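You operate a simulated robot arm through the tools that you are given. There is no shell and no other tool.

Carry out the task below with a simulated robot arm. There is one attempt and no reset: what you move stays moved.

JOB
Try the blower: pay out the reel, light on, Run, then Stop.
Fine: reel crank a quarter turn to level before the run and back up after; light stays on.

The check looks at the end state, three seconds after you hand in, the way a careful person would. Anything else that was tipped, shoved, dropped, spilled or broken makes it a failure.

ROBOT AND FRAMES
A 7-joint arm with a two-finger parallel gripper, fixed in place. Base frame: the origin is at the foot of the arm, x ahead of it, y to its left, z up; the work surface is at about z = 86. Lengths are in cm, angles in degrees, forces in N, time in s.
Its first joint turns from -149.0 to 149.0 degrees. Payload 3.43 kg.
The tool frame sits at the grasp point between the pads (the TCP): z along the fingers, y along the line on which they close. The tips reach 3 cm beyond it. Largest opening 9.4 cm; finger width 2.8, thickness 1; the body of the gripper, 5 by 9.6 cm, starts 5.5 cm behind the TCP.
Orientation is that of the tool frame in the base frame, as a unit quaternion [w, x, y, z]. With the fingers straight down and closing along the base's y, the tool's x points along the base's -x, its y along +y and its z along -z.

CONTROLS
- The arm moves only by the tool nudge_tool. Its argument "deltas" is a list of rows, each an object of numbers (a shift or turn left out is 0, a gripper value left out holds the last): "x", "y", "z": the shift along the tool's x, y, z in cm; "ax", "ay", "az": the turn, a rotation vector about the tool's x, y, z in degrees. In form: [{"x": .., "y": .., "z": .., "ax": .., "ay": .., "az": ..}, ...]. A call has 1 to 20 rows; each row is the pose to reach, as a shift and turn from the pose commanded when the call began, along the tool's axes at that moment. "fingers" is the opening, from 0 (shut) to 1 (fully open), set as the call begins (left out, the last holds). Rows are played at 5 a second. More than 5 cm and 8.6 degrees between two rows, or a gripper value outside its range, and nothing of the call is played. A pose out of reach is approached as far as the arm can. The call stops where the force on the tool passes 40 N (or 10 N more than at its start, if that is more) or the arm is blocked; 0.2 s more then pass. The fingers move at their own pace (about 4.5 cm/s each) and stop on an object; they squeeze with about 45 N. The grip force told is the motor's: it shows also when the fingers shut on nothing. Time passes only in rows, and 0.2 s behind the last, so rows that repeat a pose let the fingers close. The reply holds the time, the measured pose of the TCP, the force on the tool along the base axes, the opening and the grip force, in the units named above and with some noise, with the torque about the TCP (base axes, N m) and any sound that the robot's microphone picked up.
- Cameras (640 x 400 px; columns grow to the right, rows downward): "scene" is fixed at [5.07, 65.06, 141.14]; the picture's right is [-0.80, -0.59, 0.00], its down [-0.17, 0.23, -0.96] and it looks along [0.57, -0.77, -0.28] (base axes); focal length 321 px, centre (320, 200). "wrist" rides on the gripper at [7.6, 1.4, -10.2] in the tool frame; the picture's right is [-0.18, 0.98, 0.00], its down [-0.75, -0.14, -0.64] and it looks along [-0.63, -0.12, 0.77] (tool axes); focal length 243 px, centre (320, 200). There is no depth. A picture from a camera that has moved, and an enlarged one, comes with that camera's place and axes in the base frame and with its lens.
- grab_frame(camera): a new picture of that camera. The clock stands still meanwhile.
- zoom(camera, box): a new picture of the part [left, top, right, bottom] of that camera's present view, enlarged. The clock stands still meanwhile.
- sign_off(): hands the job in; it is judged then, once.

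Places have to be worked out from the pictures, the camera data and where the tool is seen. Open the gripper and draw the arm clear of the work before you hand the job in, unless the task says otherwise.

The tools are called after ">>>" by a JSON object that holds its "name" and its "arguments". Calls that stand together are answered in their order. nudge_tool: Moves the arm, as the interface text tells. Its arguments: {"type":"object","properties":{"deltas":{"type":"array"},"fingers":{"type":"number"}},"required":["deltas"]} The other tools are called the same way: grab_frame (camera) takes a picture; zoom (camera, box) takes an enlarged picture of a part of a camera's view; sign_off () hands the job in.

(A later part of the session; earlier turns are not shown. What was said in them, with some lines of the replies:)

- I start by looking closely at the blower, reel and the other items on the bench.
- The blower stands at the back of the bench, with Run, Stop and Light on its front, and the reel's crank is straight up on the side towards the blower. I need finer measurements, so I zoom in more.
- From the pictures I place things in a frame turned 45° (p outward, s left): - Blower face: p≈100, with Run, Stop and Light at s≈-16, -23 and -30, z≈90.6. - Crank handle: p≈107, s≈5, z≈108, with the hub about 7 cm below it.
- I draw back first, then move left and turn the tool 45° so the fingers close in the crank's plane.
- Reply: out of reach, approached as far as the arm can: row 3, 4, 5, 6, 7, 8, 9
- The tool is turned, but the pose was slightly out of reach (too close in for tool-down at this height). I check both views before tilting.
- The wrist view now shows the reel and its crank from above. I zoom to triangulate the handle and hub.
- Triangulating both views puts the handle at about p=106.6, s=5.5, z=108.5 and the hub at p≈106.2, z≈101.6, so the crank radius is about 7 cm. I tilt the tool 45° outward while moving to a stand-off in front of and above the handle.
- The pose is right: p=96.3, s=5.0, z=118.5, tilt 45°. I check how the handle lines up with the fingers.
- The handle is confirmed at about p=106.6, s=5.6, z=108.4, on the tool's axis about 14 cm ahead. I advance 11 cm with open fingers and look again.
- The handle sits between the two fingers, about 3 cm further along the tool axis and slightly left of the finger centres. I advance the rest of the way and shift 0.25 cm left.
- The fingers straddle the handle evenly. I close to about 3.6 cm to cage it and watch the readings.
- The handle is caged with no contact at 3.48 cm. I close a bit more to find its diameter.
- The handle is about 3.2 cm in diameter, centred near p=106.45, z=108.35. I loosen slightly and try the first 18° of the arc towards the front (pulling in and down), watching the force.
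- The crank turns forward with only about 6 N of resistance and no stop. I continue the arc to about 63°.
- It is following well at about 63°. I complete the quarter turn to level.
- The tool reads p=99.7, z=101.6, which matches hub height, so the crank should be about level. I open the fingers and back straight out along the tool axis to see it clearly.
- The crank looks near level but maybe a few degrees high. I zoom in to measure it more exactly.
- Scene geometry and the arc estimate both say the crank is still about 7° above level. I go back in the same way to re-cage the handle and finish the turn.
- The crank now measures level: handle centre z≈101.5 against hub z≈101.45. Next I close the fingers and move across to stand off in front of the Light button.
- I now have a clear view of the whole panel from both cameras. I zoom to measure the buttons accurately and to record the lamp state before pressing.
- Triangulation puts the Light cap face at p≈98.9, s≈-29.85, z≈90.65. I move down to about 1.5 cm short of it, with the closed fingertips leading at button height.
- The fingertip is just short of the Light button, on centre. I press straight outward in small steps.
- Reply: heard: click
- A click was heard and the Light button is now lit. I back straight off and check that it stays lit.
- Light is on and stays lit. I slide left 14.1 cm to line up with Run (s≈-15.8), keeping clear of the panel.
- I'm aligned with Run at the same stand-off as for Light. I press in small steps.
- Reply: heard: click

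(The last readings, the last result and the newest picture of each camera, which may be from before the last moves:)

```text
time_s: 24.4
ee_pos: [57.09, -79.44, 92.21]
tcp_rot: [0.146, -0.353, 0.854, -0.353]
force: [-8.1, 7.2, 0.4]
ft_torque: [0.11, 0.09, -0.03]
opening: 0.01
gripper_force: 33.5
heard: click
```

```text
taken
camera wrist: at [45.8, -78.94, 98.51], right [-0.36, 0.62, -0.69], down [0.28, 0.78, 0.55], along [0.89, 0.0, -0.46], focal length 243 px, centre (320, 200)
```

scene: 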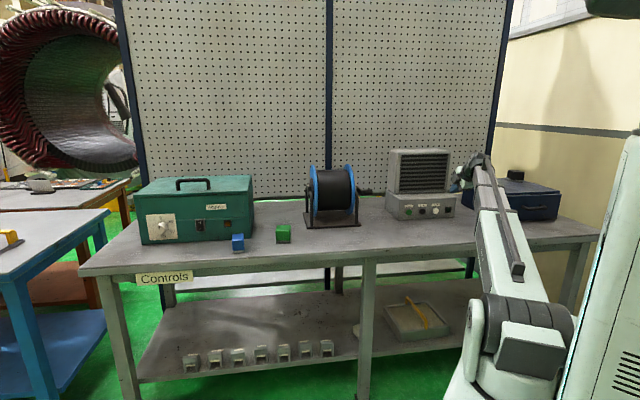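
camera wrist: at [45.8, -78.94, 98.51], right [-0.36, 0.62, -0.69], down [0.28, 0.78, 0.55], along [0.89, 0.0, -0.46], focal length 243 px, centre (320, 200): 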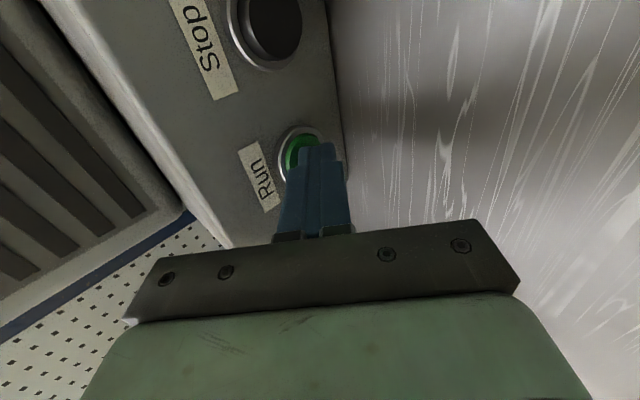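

Run clicked. I back off and move aside enough to see whether the run lamp came on and the light is still lit.

>>> {"name": "nudge_tool", "arguments": {"deltas": [{"y": 0.7, "z": -0.7}, {"y": 1.77, "z": -1.77}, {"y": 3.5, "z": -3.5}, {"y": 3.5, "z": -7}]}}

>>> {"name": "grab_frame", "arguments": {"camera": "wrist"}}

>>> {"name": "grab_frame", "arguments": {"camera": "scene"}}

```text
time_s: 25.4
ee_pos: [51.98, -74.26, 94.58]
tcp_rot: [0.147, -0.354, 0.853, -0.354]
force: [0.0, 0.3, 0.5]
ft_torque: [0.02, 0.02, 0.01]
opening: 0.0
gripper_force: 33.1
```

```text
taken
camera wrist: at [40.66, -73.71, 101.02], right [-0.36, 0.62, -0.7], down [0.28, 0.78, 0.55], along [0.89, 0.0, -0.46], focal length 243 px, centre (320, 200)
```

wrist: 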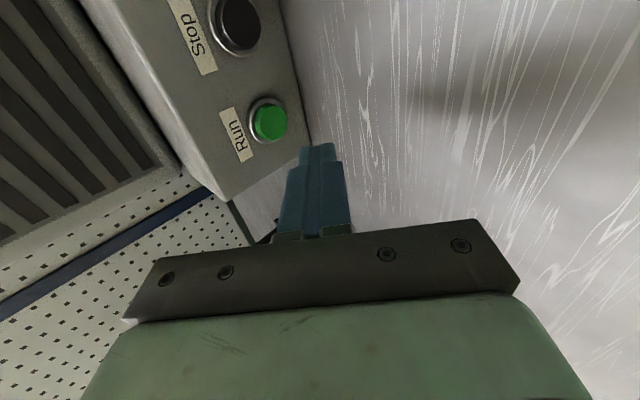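

```text
taken
```

scene: 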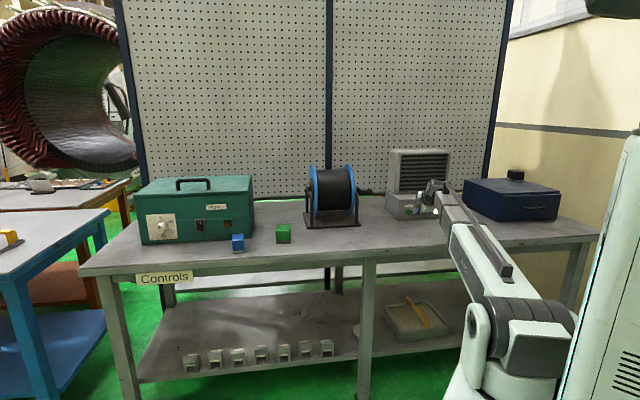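

The arm hides the lamp from the scene camera. I move to the stand-off in front of Stop (s≈-22.8), where the wrist camera can see Light and the lamp.

>>> {"name": "nudge_tool", "arguments": {"deltas": [{"x": 3.5}, {"x": 7.03}, {"x": 7.03, "z": 2}]}}

>>> {"name": "grab_frame", "arguments": {"camera": "wrist"}}

>>> {"name": "zoom", "arguments": {"camera": "scene", "box": [375, 140, 475, 225]}}

```text
time_s: 26.2
ee_pos: [47.88, -80.34, 93.25]
tcp_rot: [0.147, -0.353, 0.854, -0.353]
force: [-0.1, 0.5, -0.3]
ft_torque: [0.01, 0.01, 0.01]
opening: 0.0
gripper_force: 32.9
```

```text
taken
camera wrist: at [36.67, -79.81, 99.6], right [-0.36, 0.62, -0.7], down [0.28, 0.78, 0.55], along [0.89, 0.0, -0.46], focal length 243 px, centre (320, 200)
```

wrist: 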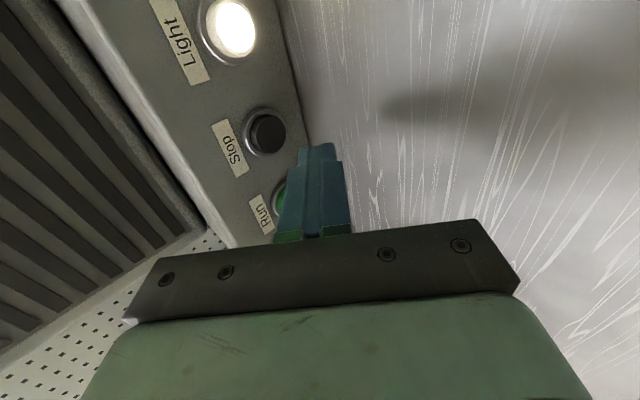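

```text
4.71 times, centred on (425, 182) of scene
camera zoom: at [5.07, 65.06, 141.14], right [-0.8, -0.59, 0.0], down [-0.17, 0.23, -0.96], along [0.57, -0.77, -0.28], focal length 1510 px, centre (-174, 282)
```

zoom: 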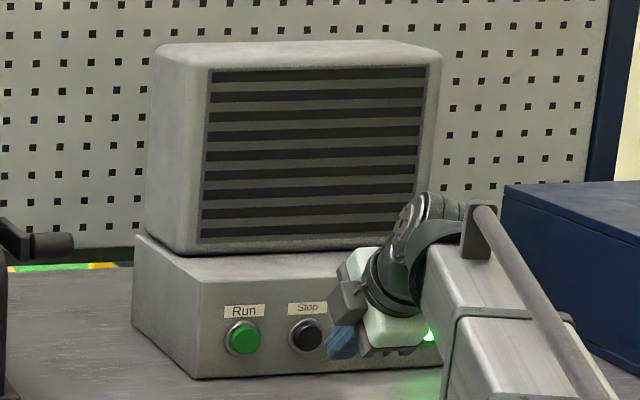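

The run lamp is shining green, so the blower is running, and Light is still on. I line up on Stop and go to the same stand-off.

>>> {"name": "nudge_tool", "arguments": {"deltas": [{"x": -0.1, "z": 1.5}, {"x": -0.1, "y": -1, "z": 2.5}, {"x": -0.1, "y": -2.1, "z": 3.6}]}}

>>> {"name": "grab_frame", "arguments": {"camera": "wrist"}}

>>> {"name": "zoom", "arguments": {"camera": "scene", "box": [385, 175, 465, 225]}}

```text
time_s: 27.0
ee_pos: [50.83, -82.94, 92.14]
tcp_rot: [0.146, -0.354, 0.853, -0.354]
force: [0.2, -1.1, 0.5]
ft_torque: [-0.02, -0.02, -0.02]
opening: 0.01
gripper_force: 32.7
```

```text
taken
camera wrist: at [39.6, -82.54, 98.51], right [-0.36, 0.62, -0.7], down [0.28, 0.78, 0.55], along [0.89, 0.0, -0.46], focal length 243 px, centre (320, 200)
```

wrist: 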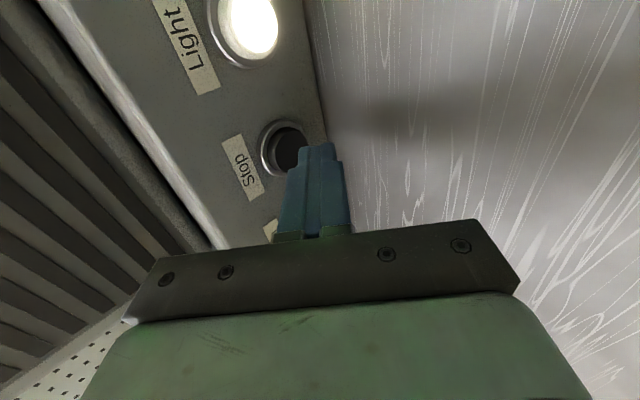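

```text
8.00 times, centred on (425, 200) of scene
camera zoom: at [5.07, 65.06, 141.14], right [-0.8, -0.59, 0.0], down [-0.17, 0.23, -0.96], along [0.57, -0.77, -0.28], focal length 2566 px, centre (-520, 200)
```

zoom: 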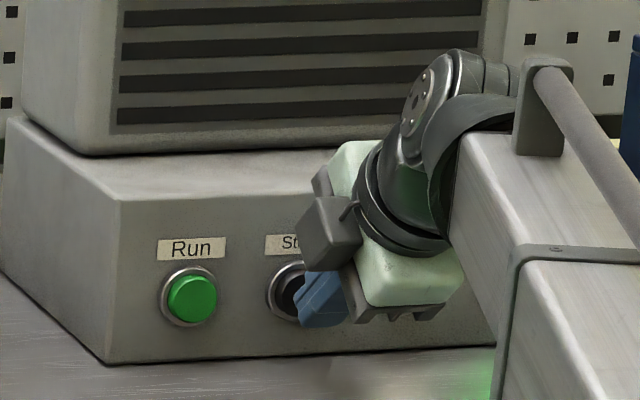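

I'm aligned with Stop, and the lamp's green glow is visible on the bench. I press in small steps.

>>> {"name": "nudge_tool", "arguments": {"deltas": [{"y": -0.42, "z": 0.42}, {"y": -0.78, "z": 0.78}, {"y": -0.99, "z": 0.99}, {"y": -1.2, "z": 1.2}, {"y": -1.41, "z": 1.41}]}}

>>> {"name": "grab_frame", "arguments": {"camera": "wrist"}}

```text
time_s: 28.2
ee_pos: [52.28, -84.39, 92.2]
tcp_rot: [0.146, -0.353, 0.854, -0.353]
force: [-8.6, 8.5, 0.5]
ft_torque: [0.09, 0.12, 0.06]
opening: 0.0
gripper_force: 33.4
heard: click
```

```text
taken
camera wrist: at [40.92, -83.86, 98.55], right [-0.36, 0.62, -0.69], down [0.28, 0.78, 0.55], along [0.89, 0.0, -0.46], focal length 243 px, centre (320, 200)
```

wrist: 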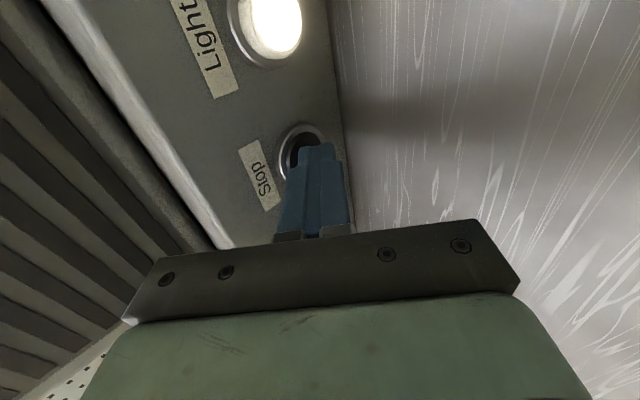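

Stop clicked. I back off, lift, and shift right a little so the scene camera can see the whole panel and confirm the state.

>>> {"name": "nudge_tool", "arguments": {"deltas": [{"y": 1.77, "z": -1.77}, {"y": 3.5, "z": -3.5}, {"x": 1, "y": 3.89, "z": -8.0}, {"x": 2.5, "y": 1.41, "z": -12.0}, {"x": 4.5, "y": -1.41, "z": -14.85}, {"x": 7, "y": -1.41, "z": -14.85}]}}

>>> {"name": "zoom", "arguments": {"camera": "scene", "box": [345, 140, 475, 225]}}

>>> {"name": "grab_frame", "arguments": {"camera": "wrist"}}

```text
time_s: 29.6
ee_pos: [40.61, -82.76, 103.69]
tcp_rot: [0.147, -0.354, 0.853, -0.354]
force: [0.9, -0.5, 0.2]
ft_torque: [-0.02, 0.03, 0.01]
opening: 0.0
gripper_force: 33.2
```

```text
4.71 times, centred on (410, 182) of scene
camera zoom: at [5.07, 65.06, 141.14], right [-0.8, -0.59, 0.0], down [-0.17, 0.23, -0.96], along [0.57, -0.77, -0.28], focal length 1510 px, centre (-104, 282)
```

zoom: 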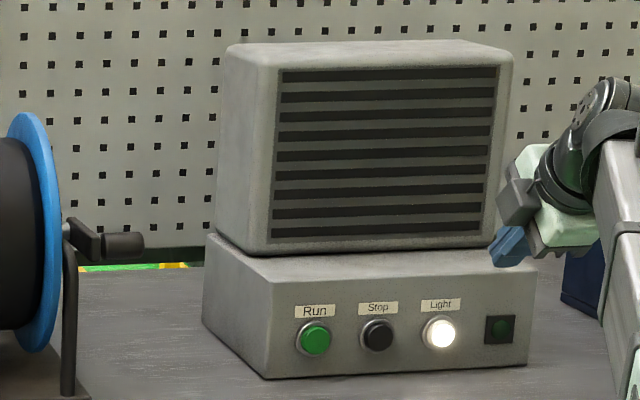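

```text
taken
camera wrist: at [29.33, -82.24, 109.98], right [-0.36, 0.62, -0.7], down [0.28, 0.78, 0.55], along [0.89, 0.0, -0.46], focal length 243 px, centre (320, 200)
```

wrist: 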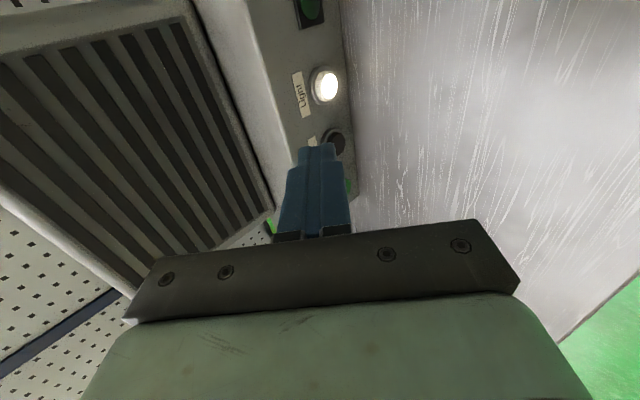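

Everything reads right: run lamp off, Light on, crank still level. Now I travel back to the stand-off in front of the crank and open the fingers to 0.7.

>>> {"name": "nudge_tool", "arguments": {"deltas": [{"x": -3.91, "y": -0.76, "z": -0.23}, {"x": -7.82, "y": -1.52, "z": -0.47}, {"x": -11.73, "y": -2.28, "z": -0.7}, {"x": -15.64, "y": -3.04, "z": -0.93}, {"x": -19.55, "y": -3.8, "z": -1.17}, {"x": -23.46, "y": -4.57, "z": -1.4}, {"x": -27.37, "y": -5.33, "z": -1.63}, {"x": -31.28, "y": -6.09, "z": -1.87}, {"x": -35.2, "y": -6.85, "z": -2.1}], "fingers": 0}}

>>> {"name": "nudge_tool", "arguments": {"deltas": [{"z": 0}, {"z": 0}, {"z": 0}, {"z": 0}], "fingers": 0.7}}

>>> {"name": "grab_frame", "arguments": {"camera": "wrist"}}

>>> {"name": "zoom", "arguments": {"camera": "scene", "box": [330, 140, 410, 200]}}

```text
time_s: 31.6
ee_pos: [67.92, -60.22, 109.99]
tcp_rot: [0.147, -0.354, 0.854, -0.353]
force: [0.2, 0.6, -0.8]
ft_torque: [0.02, -0.01, -0.03]
opening: 0.0
gripper_force: 33.2
```

```text
time_s: 32.6
ee_pos: [67.83, -60.12, 110.07]
tcp_rot: [0.146, -0.353, 0.854, -0.354]
force: [0.7, -0.3, 0.0]
ft_torque: [-0.02, -0.01, -0.01]
opening: 6.58
gripper_force: 0.1
```

```text
taken
camera wrist: at [56.6, -59.66, 116.29], right [-0.36, 0.62, -0.69], down [0.28, 0.78, 0.55], along [0.89, 0.0, -0.46], focal length 243 px, centre (320, 200)
```

wrist: 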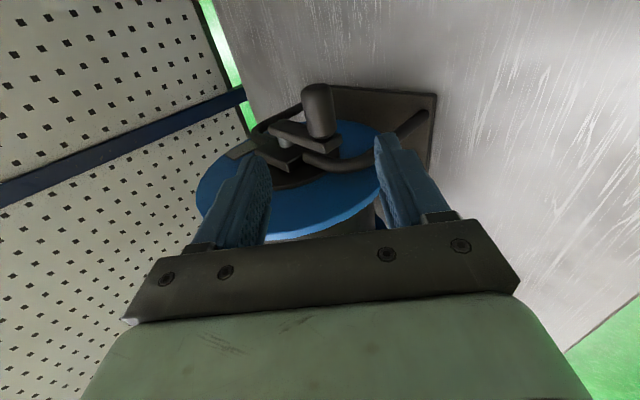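

```text
6.67 times, centred on (370, 170) of scene
camera zoom: at [5.07, 65.06, 141.14], right [-0.8, -0.59, 0.0], down [-0.17, 0.23, -0.96], along [0.57, -0.77, -0.28], focal length 2139 px, centre (-13, 400)
```

zoom: 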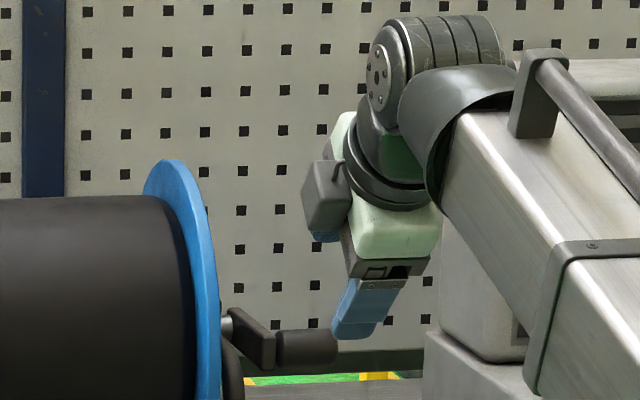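

I'm back at the same stand-off, with the crank level as I left it. I advance over the handle, cage it, and start the return arc upward to about 45°.

>>> {"name": "nudge_tool", "arguments": {"deltas": [{"z": 4}, {"z": 8.5}, {"z": 11.5}, {"z": 13}], "fingers": 0.7}}

>>> {"name": "nudge_tool", "arguments": {"deltas": [{"z": 0}, {"z": 0}, {"z": 0}, {"y": -0.33, "z": -0.33}, {"y": -0.67, "z": -0.67}, {"y": -1.481, "z": -1.363}, {"y": -2.391, "z": -1.921}, {"y": -3.377, "z": -2.329}, {"y": -4.414, "z": -2.578}, {"y": -5.478, "z": -2.661}], "fingers": 0.352}}

>>> {"name": "zoom", "arguments": {"camera": "scene", "box": [290, 140, 410, 240]}}

>>> {"name": "grab_frame", "arguments": {"camera": "wrist"}}

```text
time_s: 33.6
ee_pos: [74.3, -66.6, 100.74]
tcp_rot: [0.146, -0.353, 0.854, -0.354]
force: [-0.4, -0.2, 0.2]
ft_torque: [0.04, 0.0, 0.03]
opening: 6.59
gripper_force: 0.1
```

```text
time_s: 35.8
ee_pos: [75.86, -68.06, 106.67]
tcp_rot: [0.147, -0.353, 0.853, -0.355]
force: [-0.7, 1.2, -0.4]
ft_torque: [-0.02, 0.03, 0.01]
opening: 3.43
gripper_force: 0.2
```

```text
4.00 times, centred on (350, 190) of scene
camera zoom: at [5.07, 65.06, 141.14], right [-0.8, -0.59, 0.0], down [-0.17, 0.23, -0.96], along [0.57, -0.77, -0.28], focal length 1283 px, centre (200, 240)
```

zoom: 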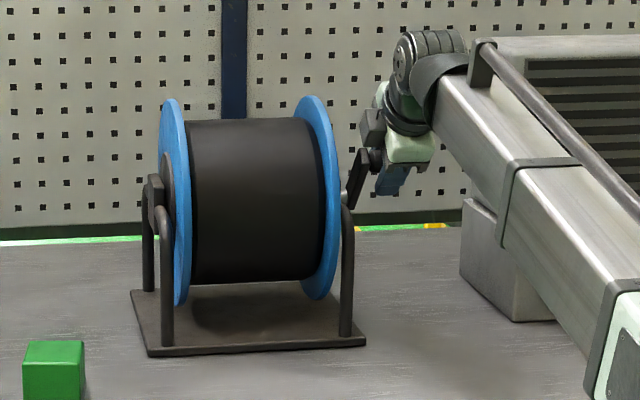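

```text
taken
camera wrist: at [64.53, -67.61, 112.96], right [-0.36, 0.62, -0.7], down [0.28, 0.78, 0.55], along [0.89, 0.0, -0.46], focal length 243 px, centre (320, 200)
```

wrist: 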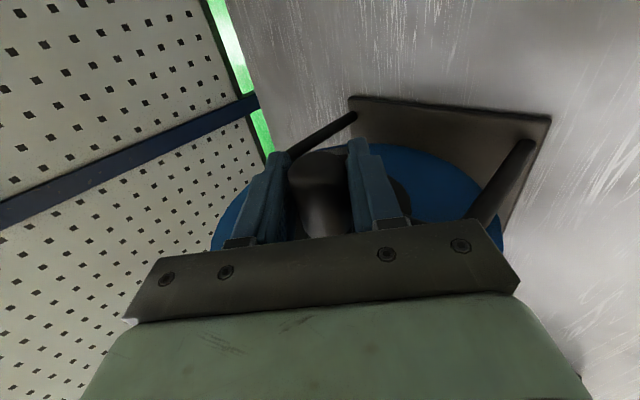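

The crank follows smoothly at about 45°. I finish the arc up to vertical.

>>> {"name": "nudge_tool", "arguments": {"deltas": [{"y": -1.064, "z": 0.083}, {"y": -2.101, "z": 0.332}, {"y": -3.087, "z": 0.74}, {"y": -3.56, "z": 1.0}, {"y": -3.997, "z": 1.298}, {"y": -4.42, "z": 1.63}, {"y": -4.808, "z": 1.991}]}}

>>> {"name": "zoom", "arguments": {"camera": "scene", "box": [290, 140, 410, 240]}}

>>> {"name": "grab_frame", "arguments": {"camera": "wrist"}}

```text
time_s: 37.4
ee_pos: [79.15, -71.36, 108.63]
tcp_rot: [0.147, -0.353, 0.854, -0.354]
force: [-2.1, 1.8, -1.5]
ft_torque: [0.0, 0.03, 0.08]
opening: 3.49
gripper_force: 1.9
```

```text
4.00 times, centred on (350, 190) of scene
camera zoom: at [5.07, 65.06, 141.14], right [-0.8, -0.59, 0.0], down [-0.17, 0.23, -0.96], along [0.57, -0.77, -0.28], focal length 1283 px, centre (200, 240)
```

zoom: 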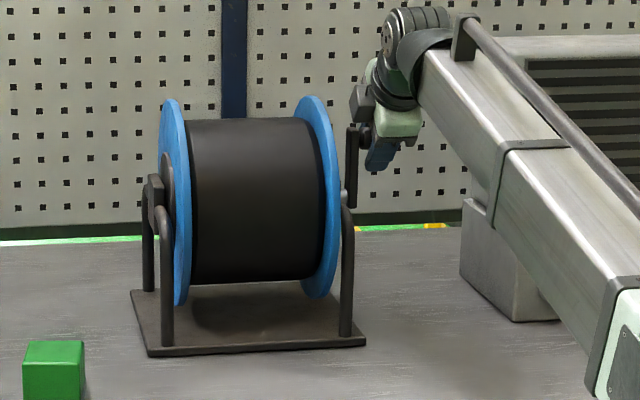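

```text
taken
camera wrist: at [67.89, -70.95, 114.88], right [-0.36, 0.62, -0.7], down [0.28, 0.78, 0.55], along [0.89, 0.0, -0.46], focal length 243 px, centre (320, 200)
```

wrist: 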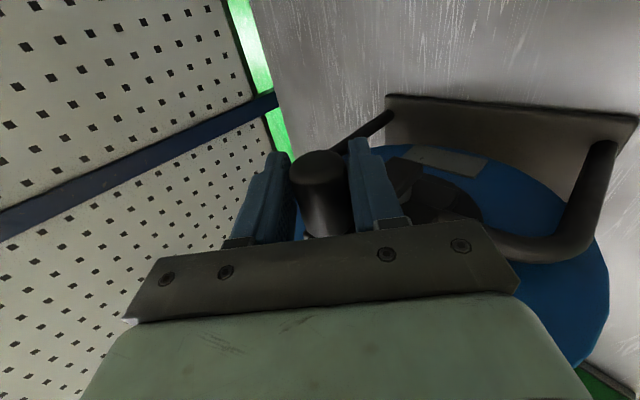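

The tool is back at the original handle position and the view matches the earlier one. I open and back out along the tool axis, then compare the crank with its starting pose.

>>> {"name": "nudge_tool", "arguments": {"deltas": [{"z": 0}, {"z": 0}, {"z": 0}, {"z": -2}, {"z": -5.2}, {"z": -9.5}, {"z": -14.3}], "fingers": 0.7}}

>>> {"name": "zoom", "arguments": {"camera": "scene", "box": [330, 155, 400, 199]}}

>>> {"name": "grab_frame", "arguments": {"camera": "wrist"}}

>>> {"name": "zoom", "arguments": {"camera": "wrist", "box": [260, 60, 520, 222]}}

```text
time_s: 39.0
ee_pos: [71.96, -64.23, 118.71]
tcp_rot: [0.147, -0.354, 0.853, -0.354]
force: [0.0, 0.4, -0.7]
ft_torque: [0.01, 0.01, 0.02]
opening: 6.61
gripper_force: 0.0
```

```text
9.09 times, centred on (365, 177) of scene
camera zoom: at [5.07, 65.06, 141.14], right [-0.8, -0.59, 0.0], down [-0.17, 0.23, -0.96], along [0.57, -0.77, -0.28], focal length 2916 px, centre (-89, 409)
```

zoom: 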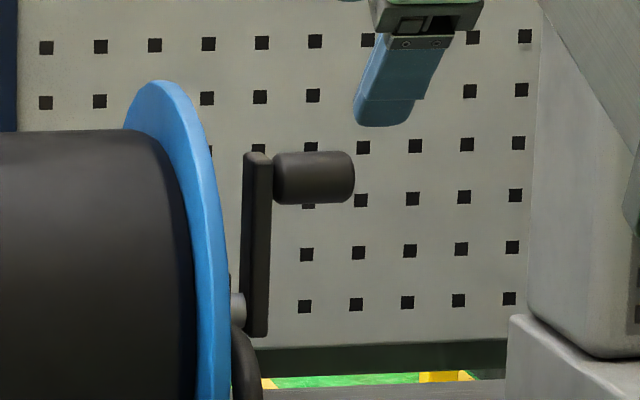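

```text
taken
camera wrist: at [60.68, -63.71, 125.07], right [-0.36, 0.62, -0.69], down [0.28, 0.78, 0.55], along [0.89, 0.0, -0.46], focal length 243 px, centre (320, 200)
```

wrist: 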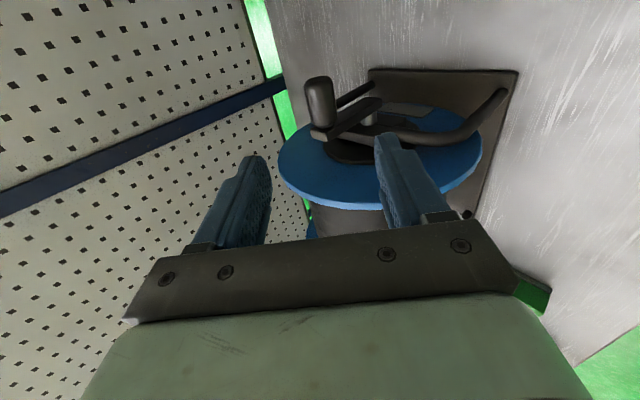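

```text
2.46 times, centred on (390, 141) of wrist
camera zoom: at [60.68, -63.71, 125.07], right [-0.36, 0.62, -0.69], down [0.28, 0.78, 0.55], along [0.89, 0.0, -0.46], focal length 597 px, centre (148, 345)
```

zoom: 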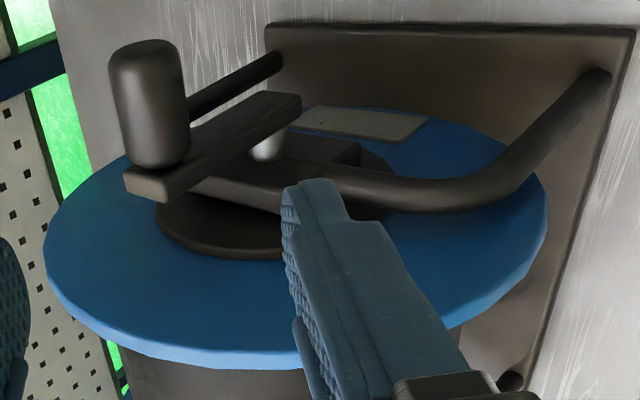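

The crank matches its starting picture exactly: upright, handle in the same place. I draw the arm back and off to the right so both the reel and the panel can be checked.

>>> {"name": "nudge_tool", "arguments": {"deltas": [{"y": 2.4, "z": -2.4}, {"y": 4.8, "z": -4.8}, {"y": 7.07, "z": -7.07}, {"x": 4, "y": 7.6, "z": -6.5}, {"x": 8, "y": 8.1, "z": -6}, {"x": 12, "y": 8.6, "z": -5.5}, {"x": 16, "y": 9.2, "z": -5}, {"x": 20, "y": 9.7, "z": -4.4}, {"x": 24, "y": 10.2, "z": -3.9}, {"x": 28, "y": 10.7, "z": -3.4}, {"x": 32, "y": 11, "z": -3}, {"x": 36, "y": 11.3, "z": -2.83}], "fingers": 1}}

>>> {"name": "grab_frame", "arguments": {"camera": "scene"}}

>>> {"name": "zoom", "arguments": {"camera": "scene", "box": [290, 140, 460, 240]}}

>>> {"name": "zoom", "arguments": {"camera": "scene", "box": [130, 160, 300, 260]}}

```text
time_s: 41.6
ee_pos: [39.49, -82.7, 112.8]
tcp_rot: [0.146, -0.355, 0.853, -0.353]
force: [0.9, 0.3, -0.9]
ft_torque: [-0.03, 0.01, 0.0]
opening: 9.4
gripper_force: 0.2
```

```text
taken
```

scene: 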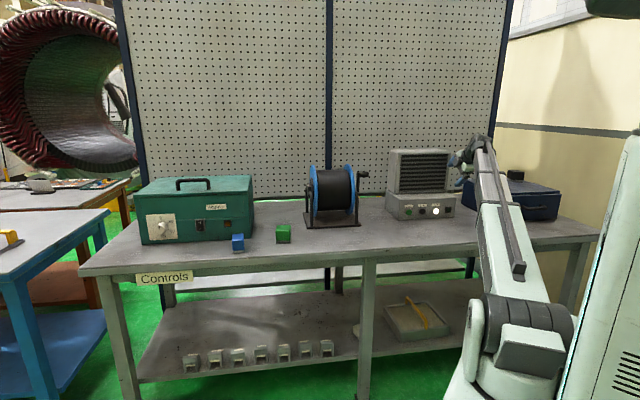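

```text
3.76 times, centred on (375, 190) of scene
camera zoom: at [5.07, 65.06, 141.14], right [-0.8, -0.59, 0.0], down [-0.17, 0.23, -0.96], along [0.57, -0.77, -0.28], focal length 1208 px, centre (113, 238)
```

zoom: 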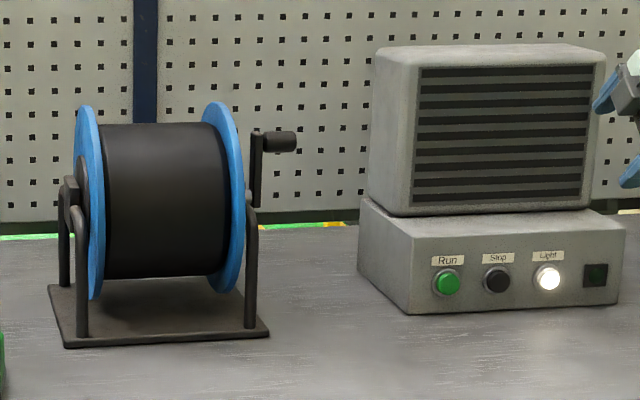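

```text
3.76 times, centred on (215, 210) of scene
camera zoom: at [5.07, 65.06, 141.14], right [-0.8, -0.59, 0.0], down [-0.17, 0.23, -0.96], along [0.57, -0.77, -0.28], focal length 1208 px, centre (715, 162)
```

zoom: 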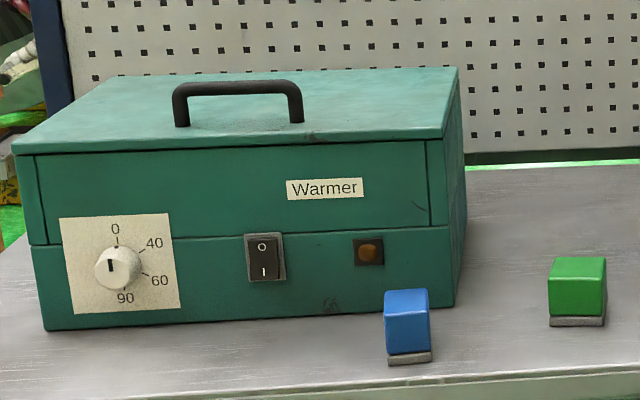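

The final state checks out: crank upright, Light on, run lamp off, nothing else moved. The gripper is open and the arm is clear, so I hand in.

>>> {"name": "sign_off", "arguments": {}}

```text
The job is handed in.
```

The blower trial is done and handed in. I haven't seen the result of the check.

- **Reel:** I turned the crank a quarter turn towards the front before the run. It measured level within a few degrees. After Stop I turned it back up, and it matches its starting picture.
- **Light:** it came on with one press and was still lit in the last picture.
- **Run and Stop:** each clicked when pressed. The green run lamp came on after Run and was off after Stop.
- **Everything else:** the bench items show no change in the final pictures. The gripper is open and the arm is clear of the work.
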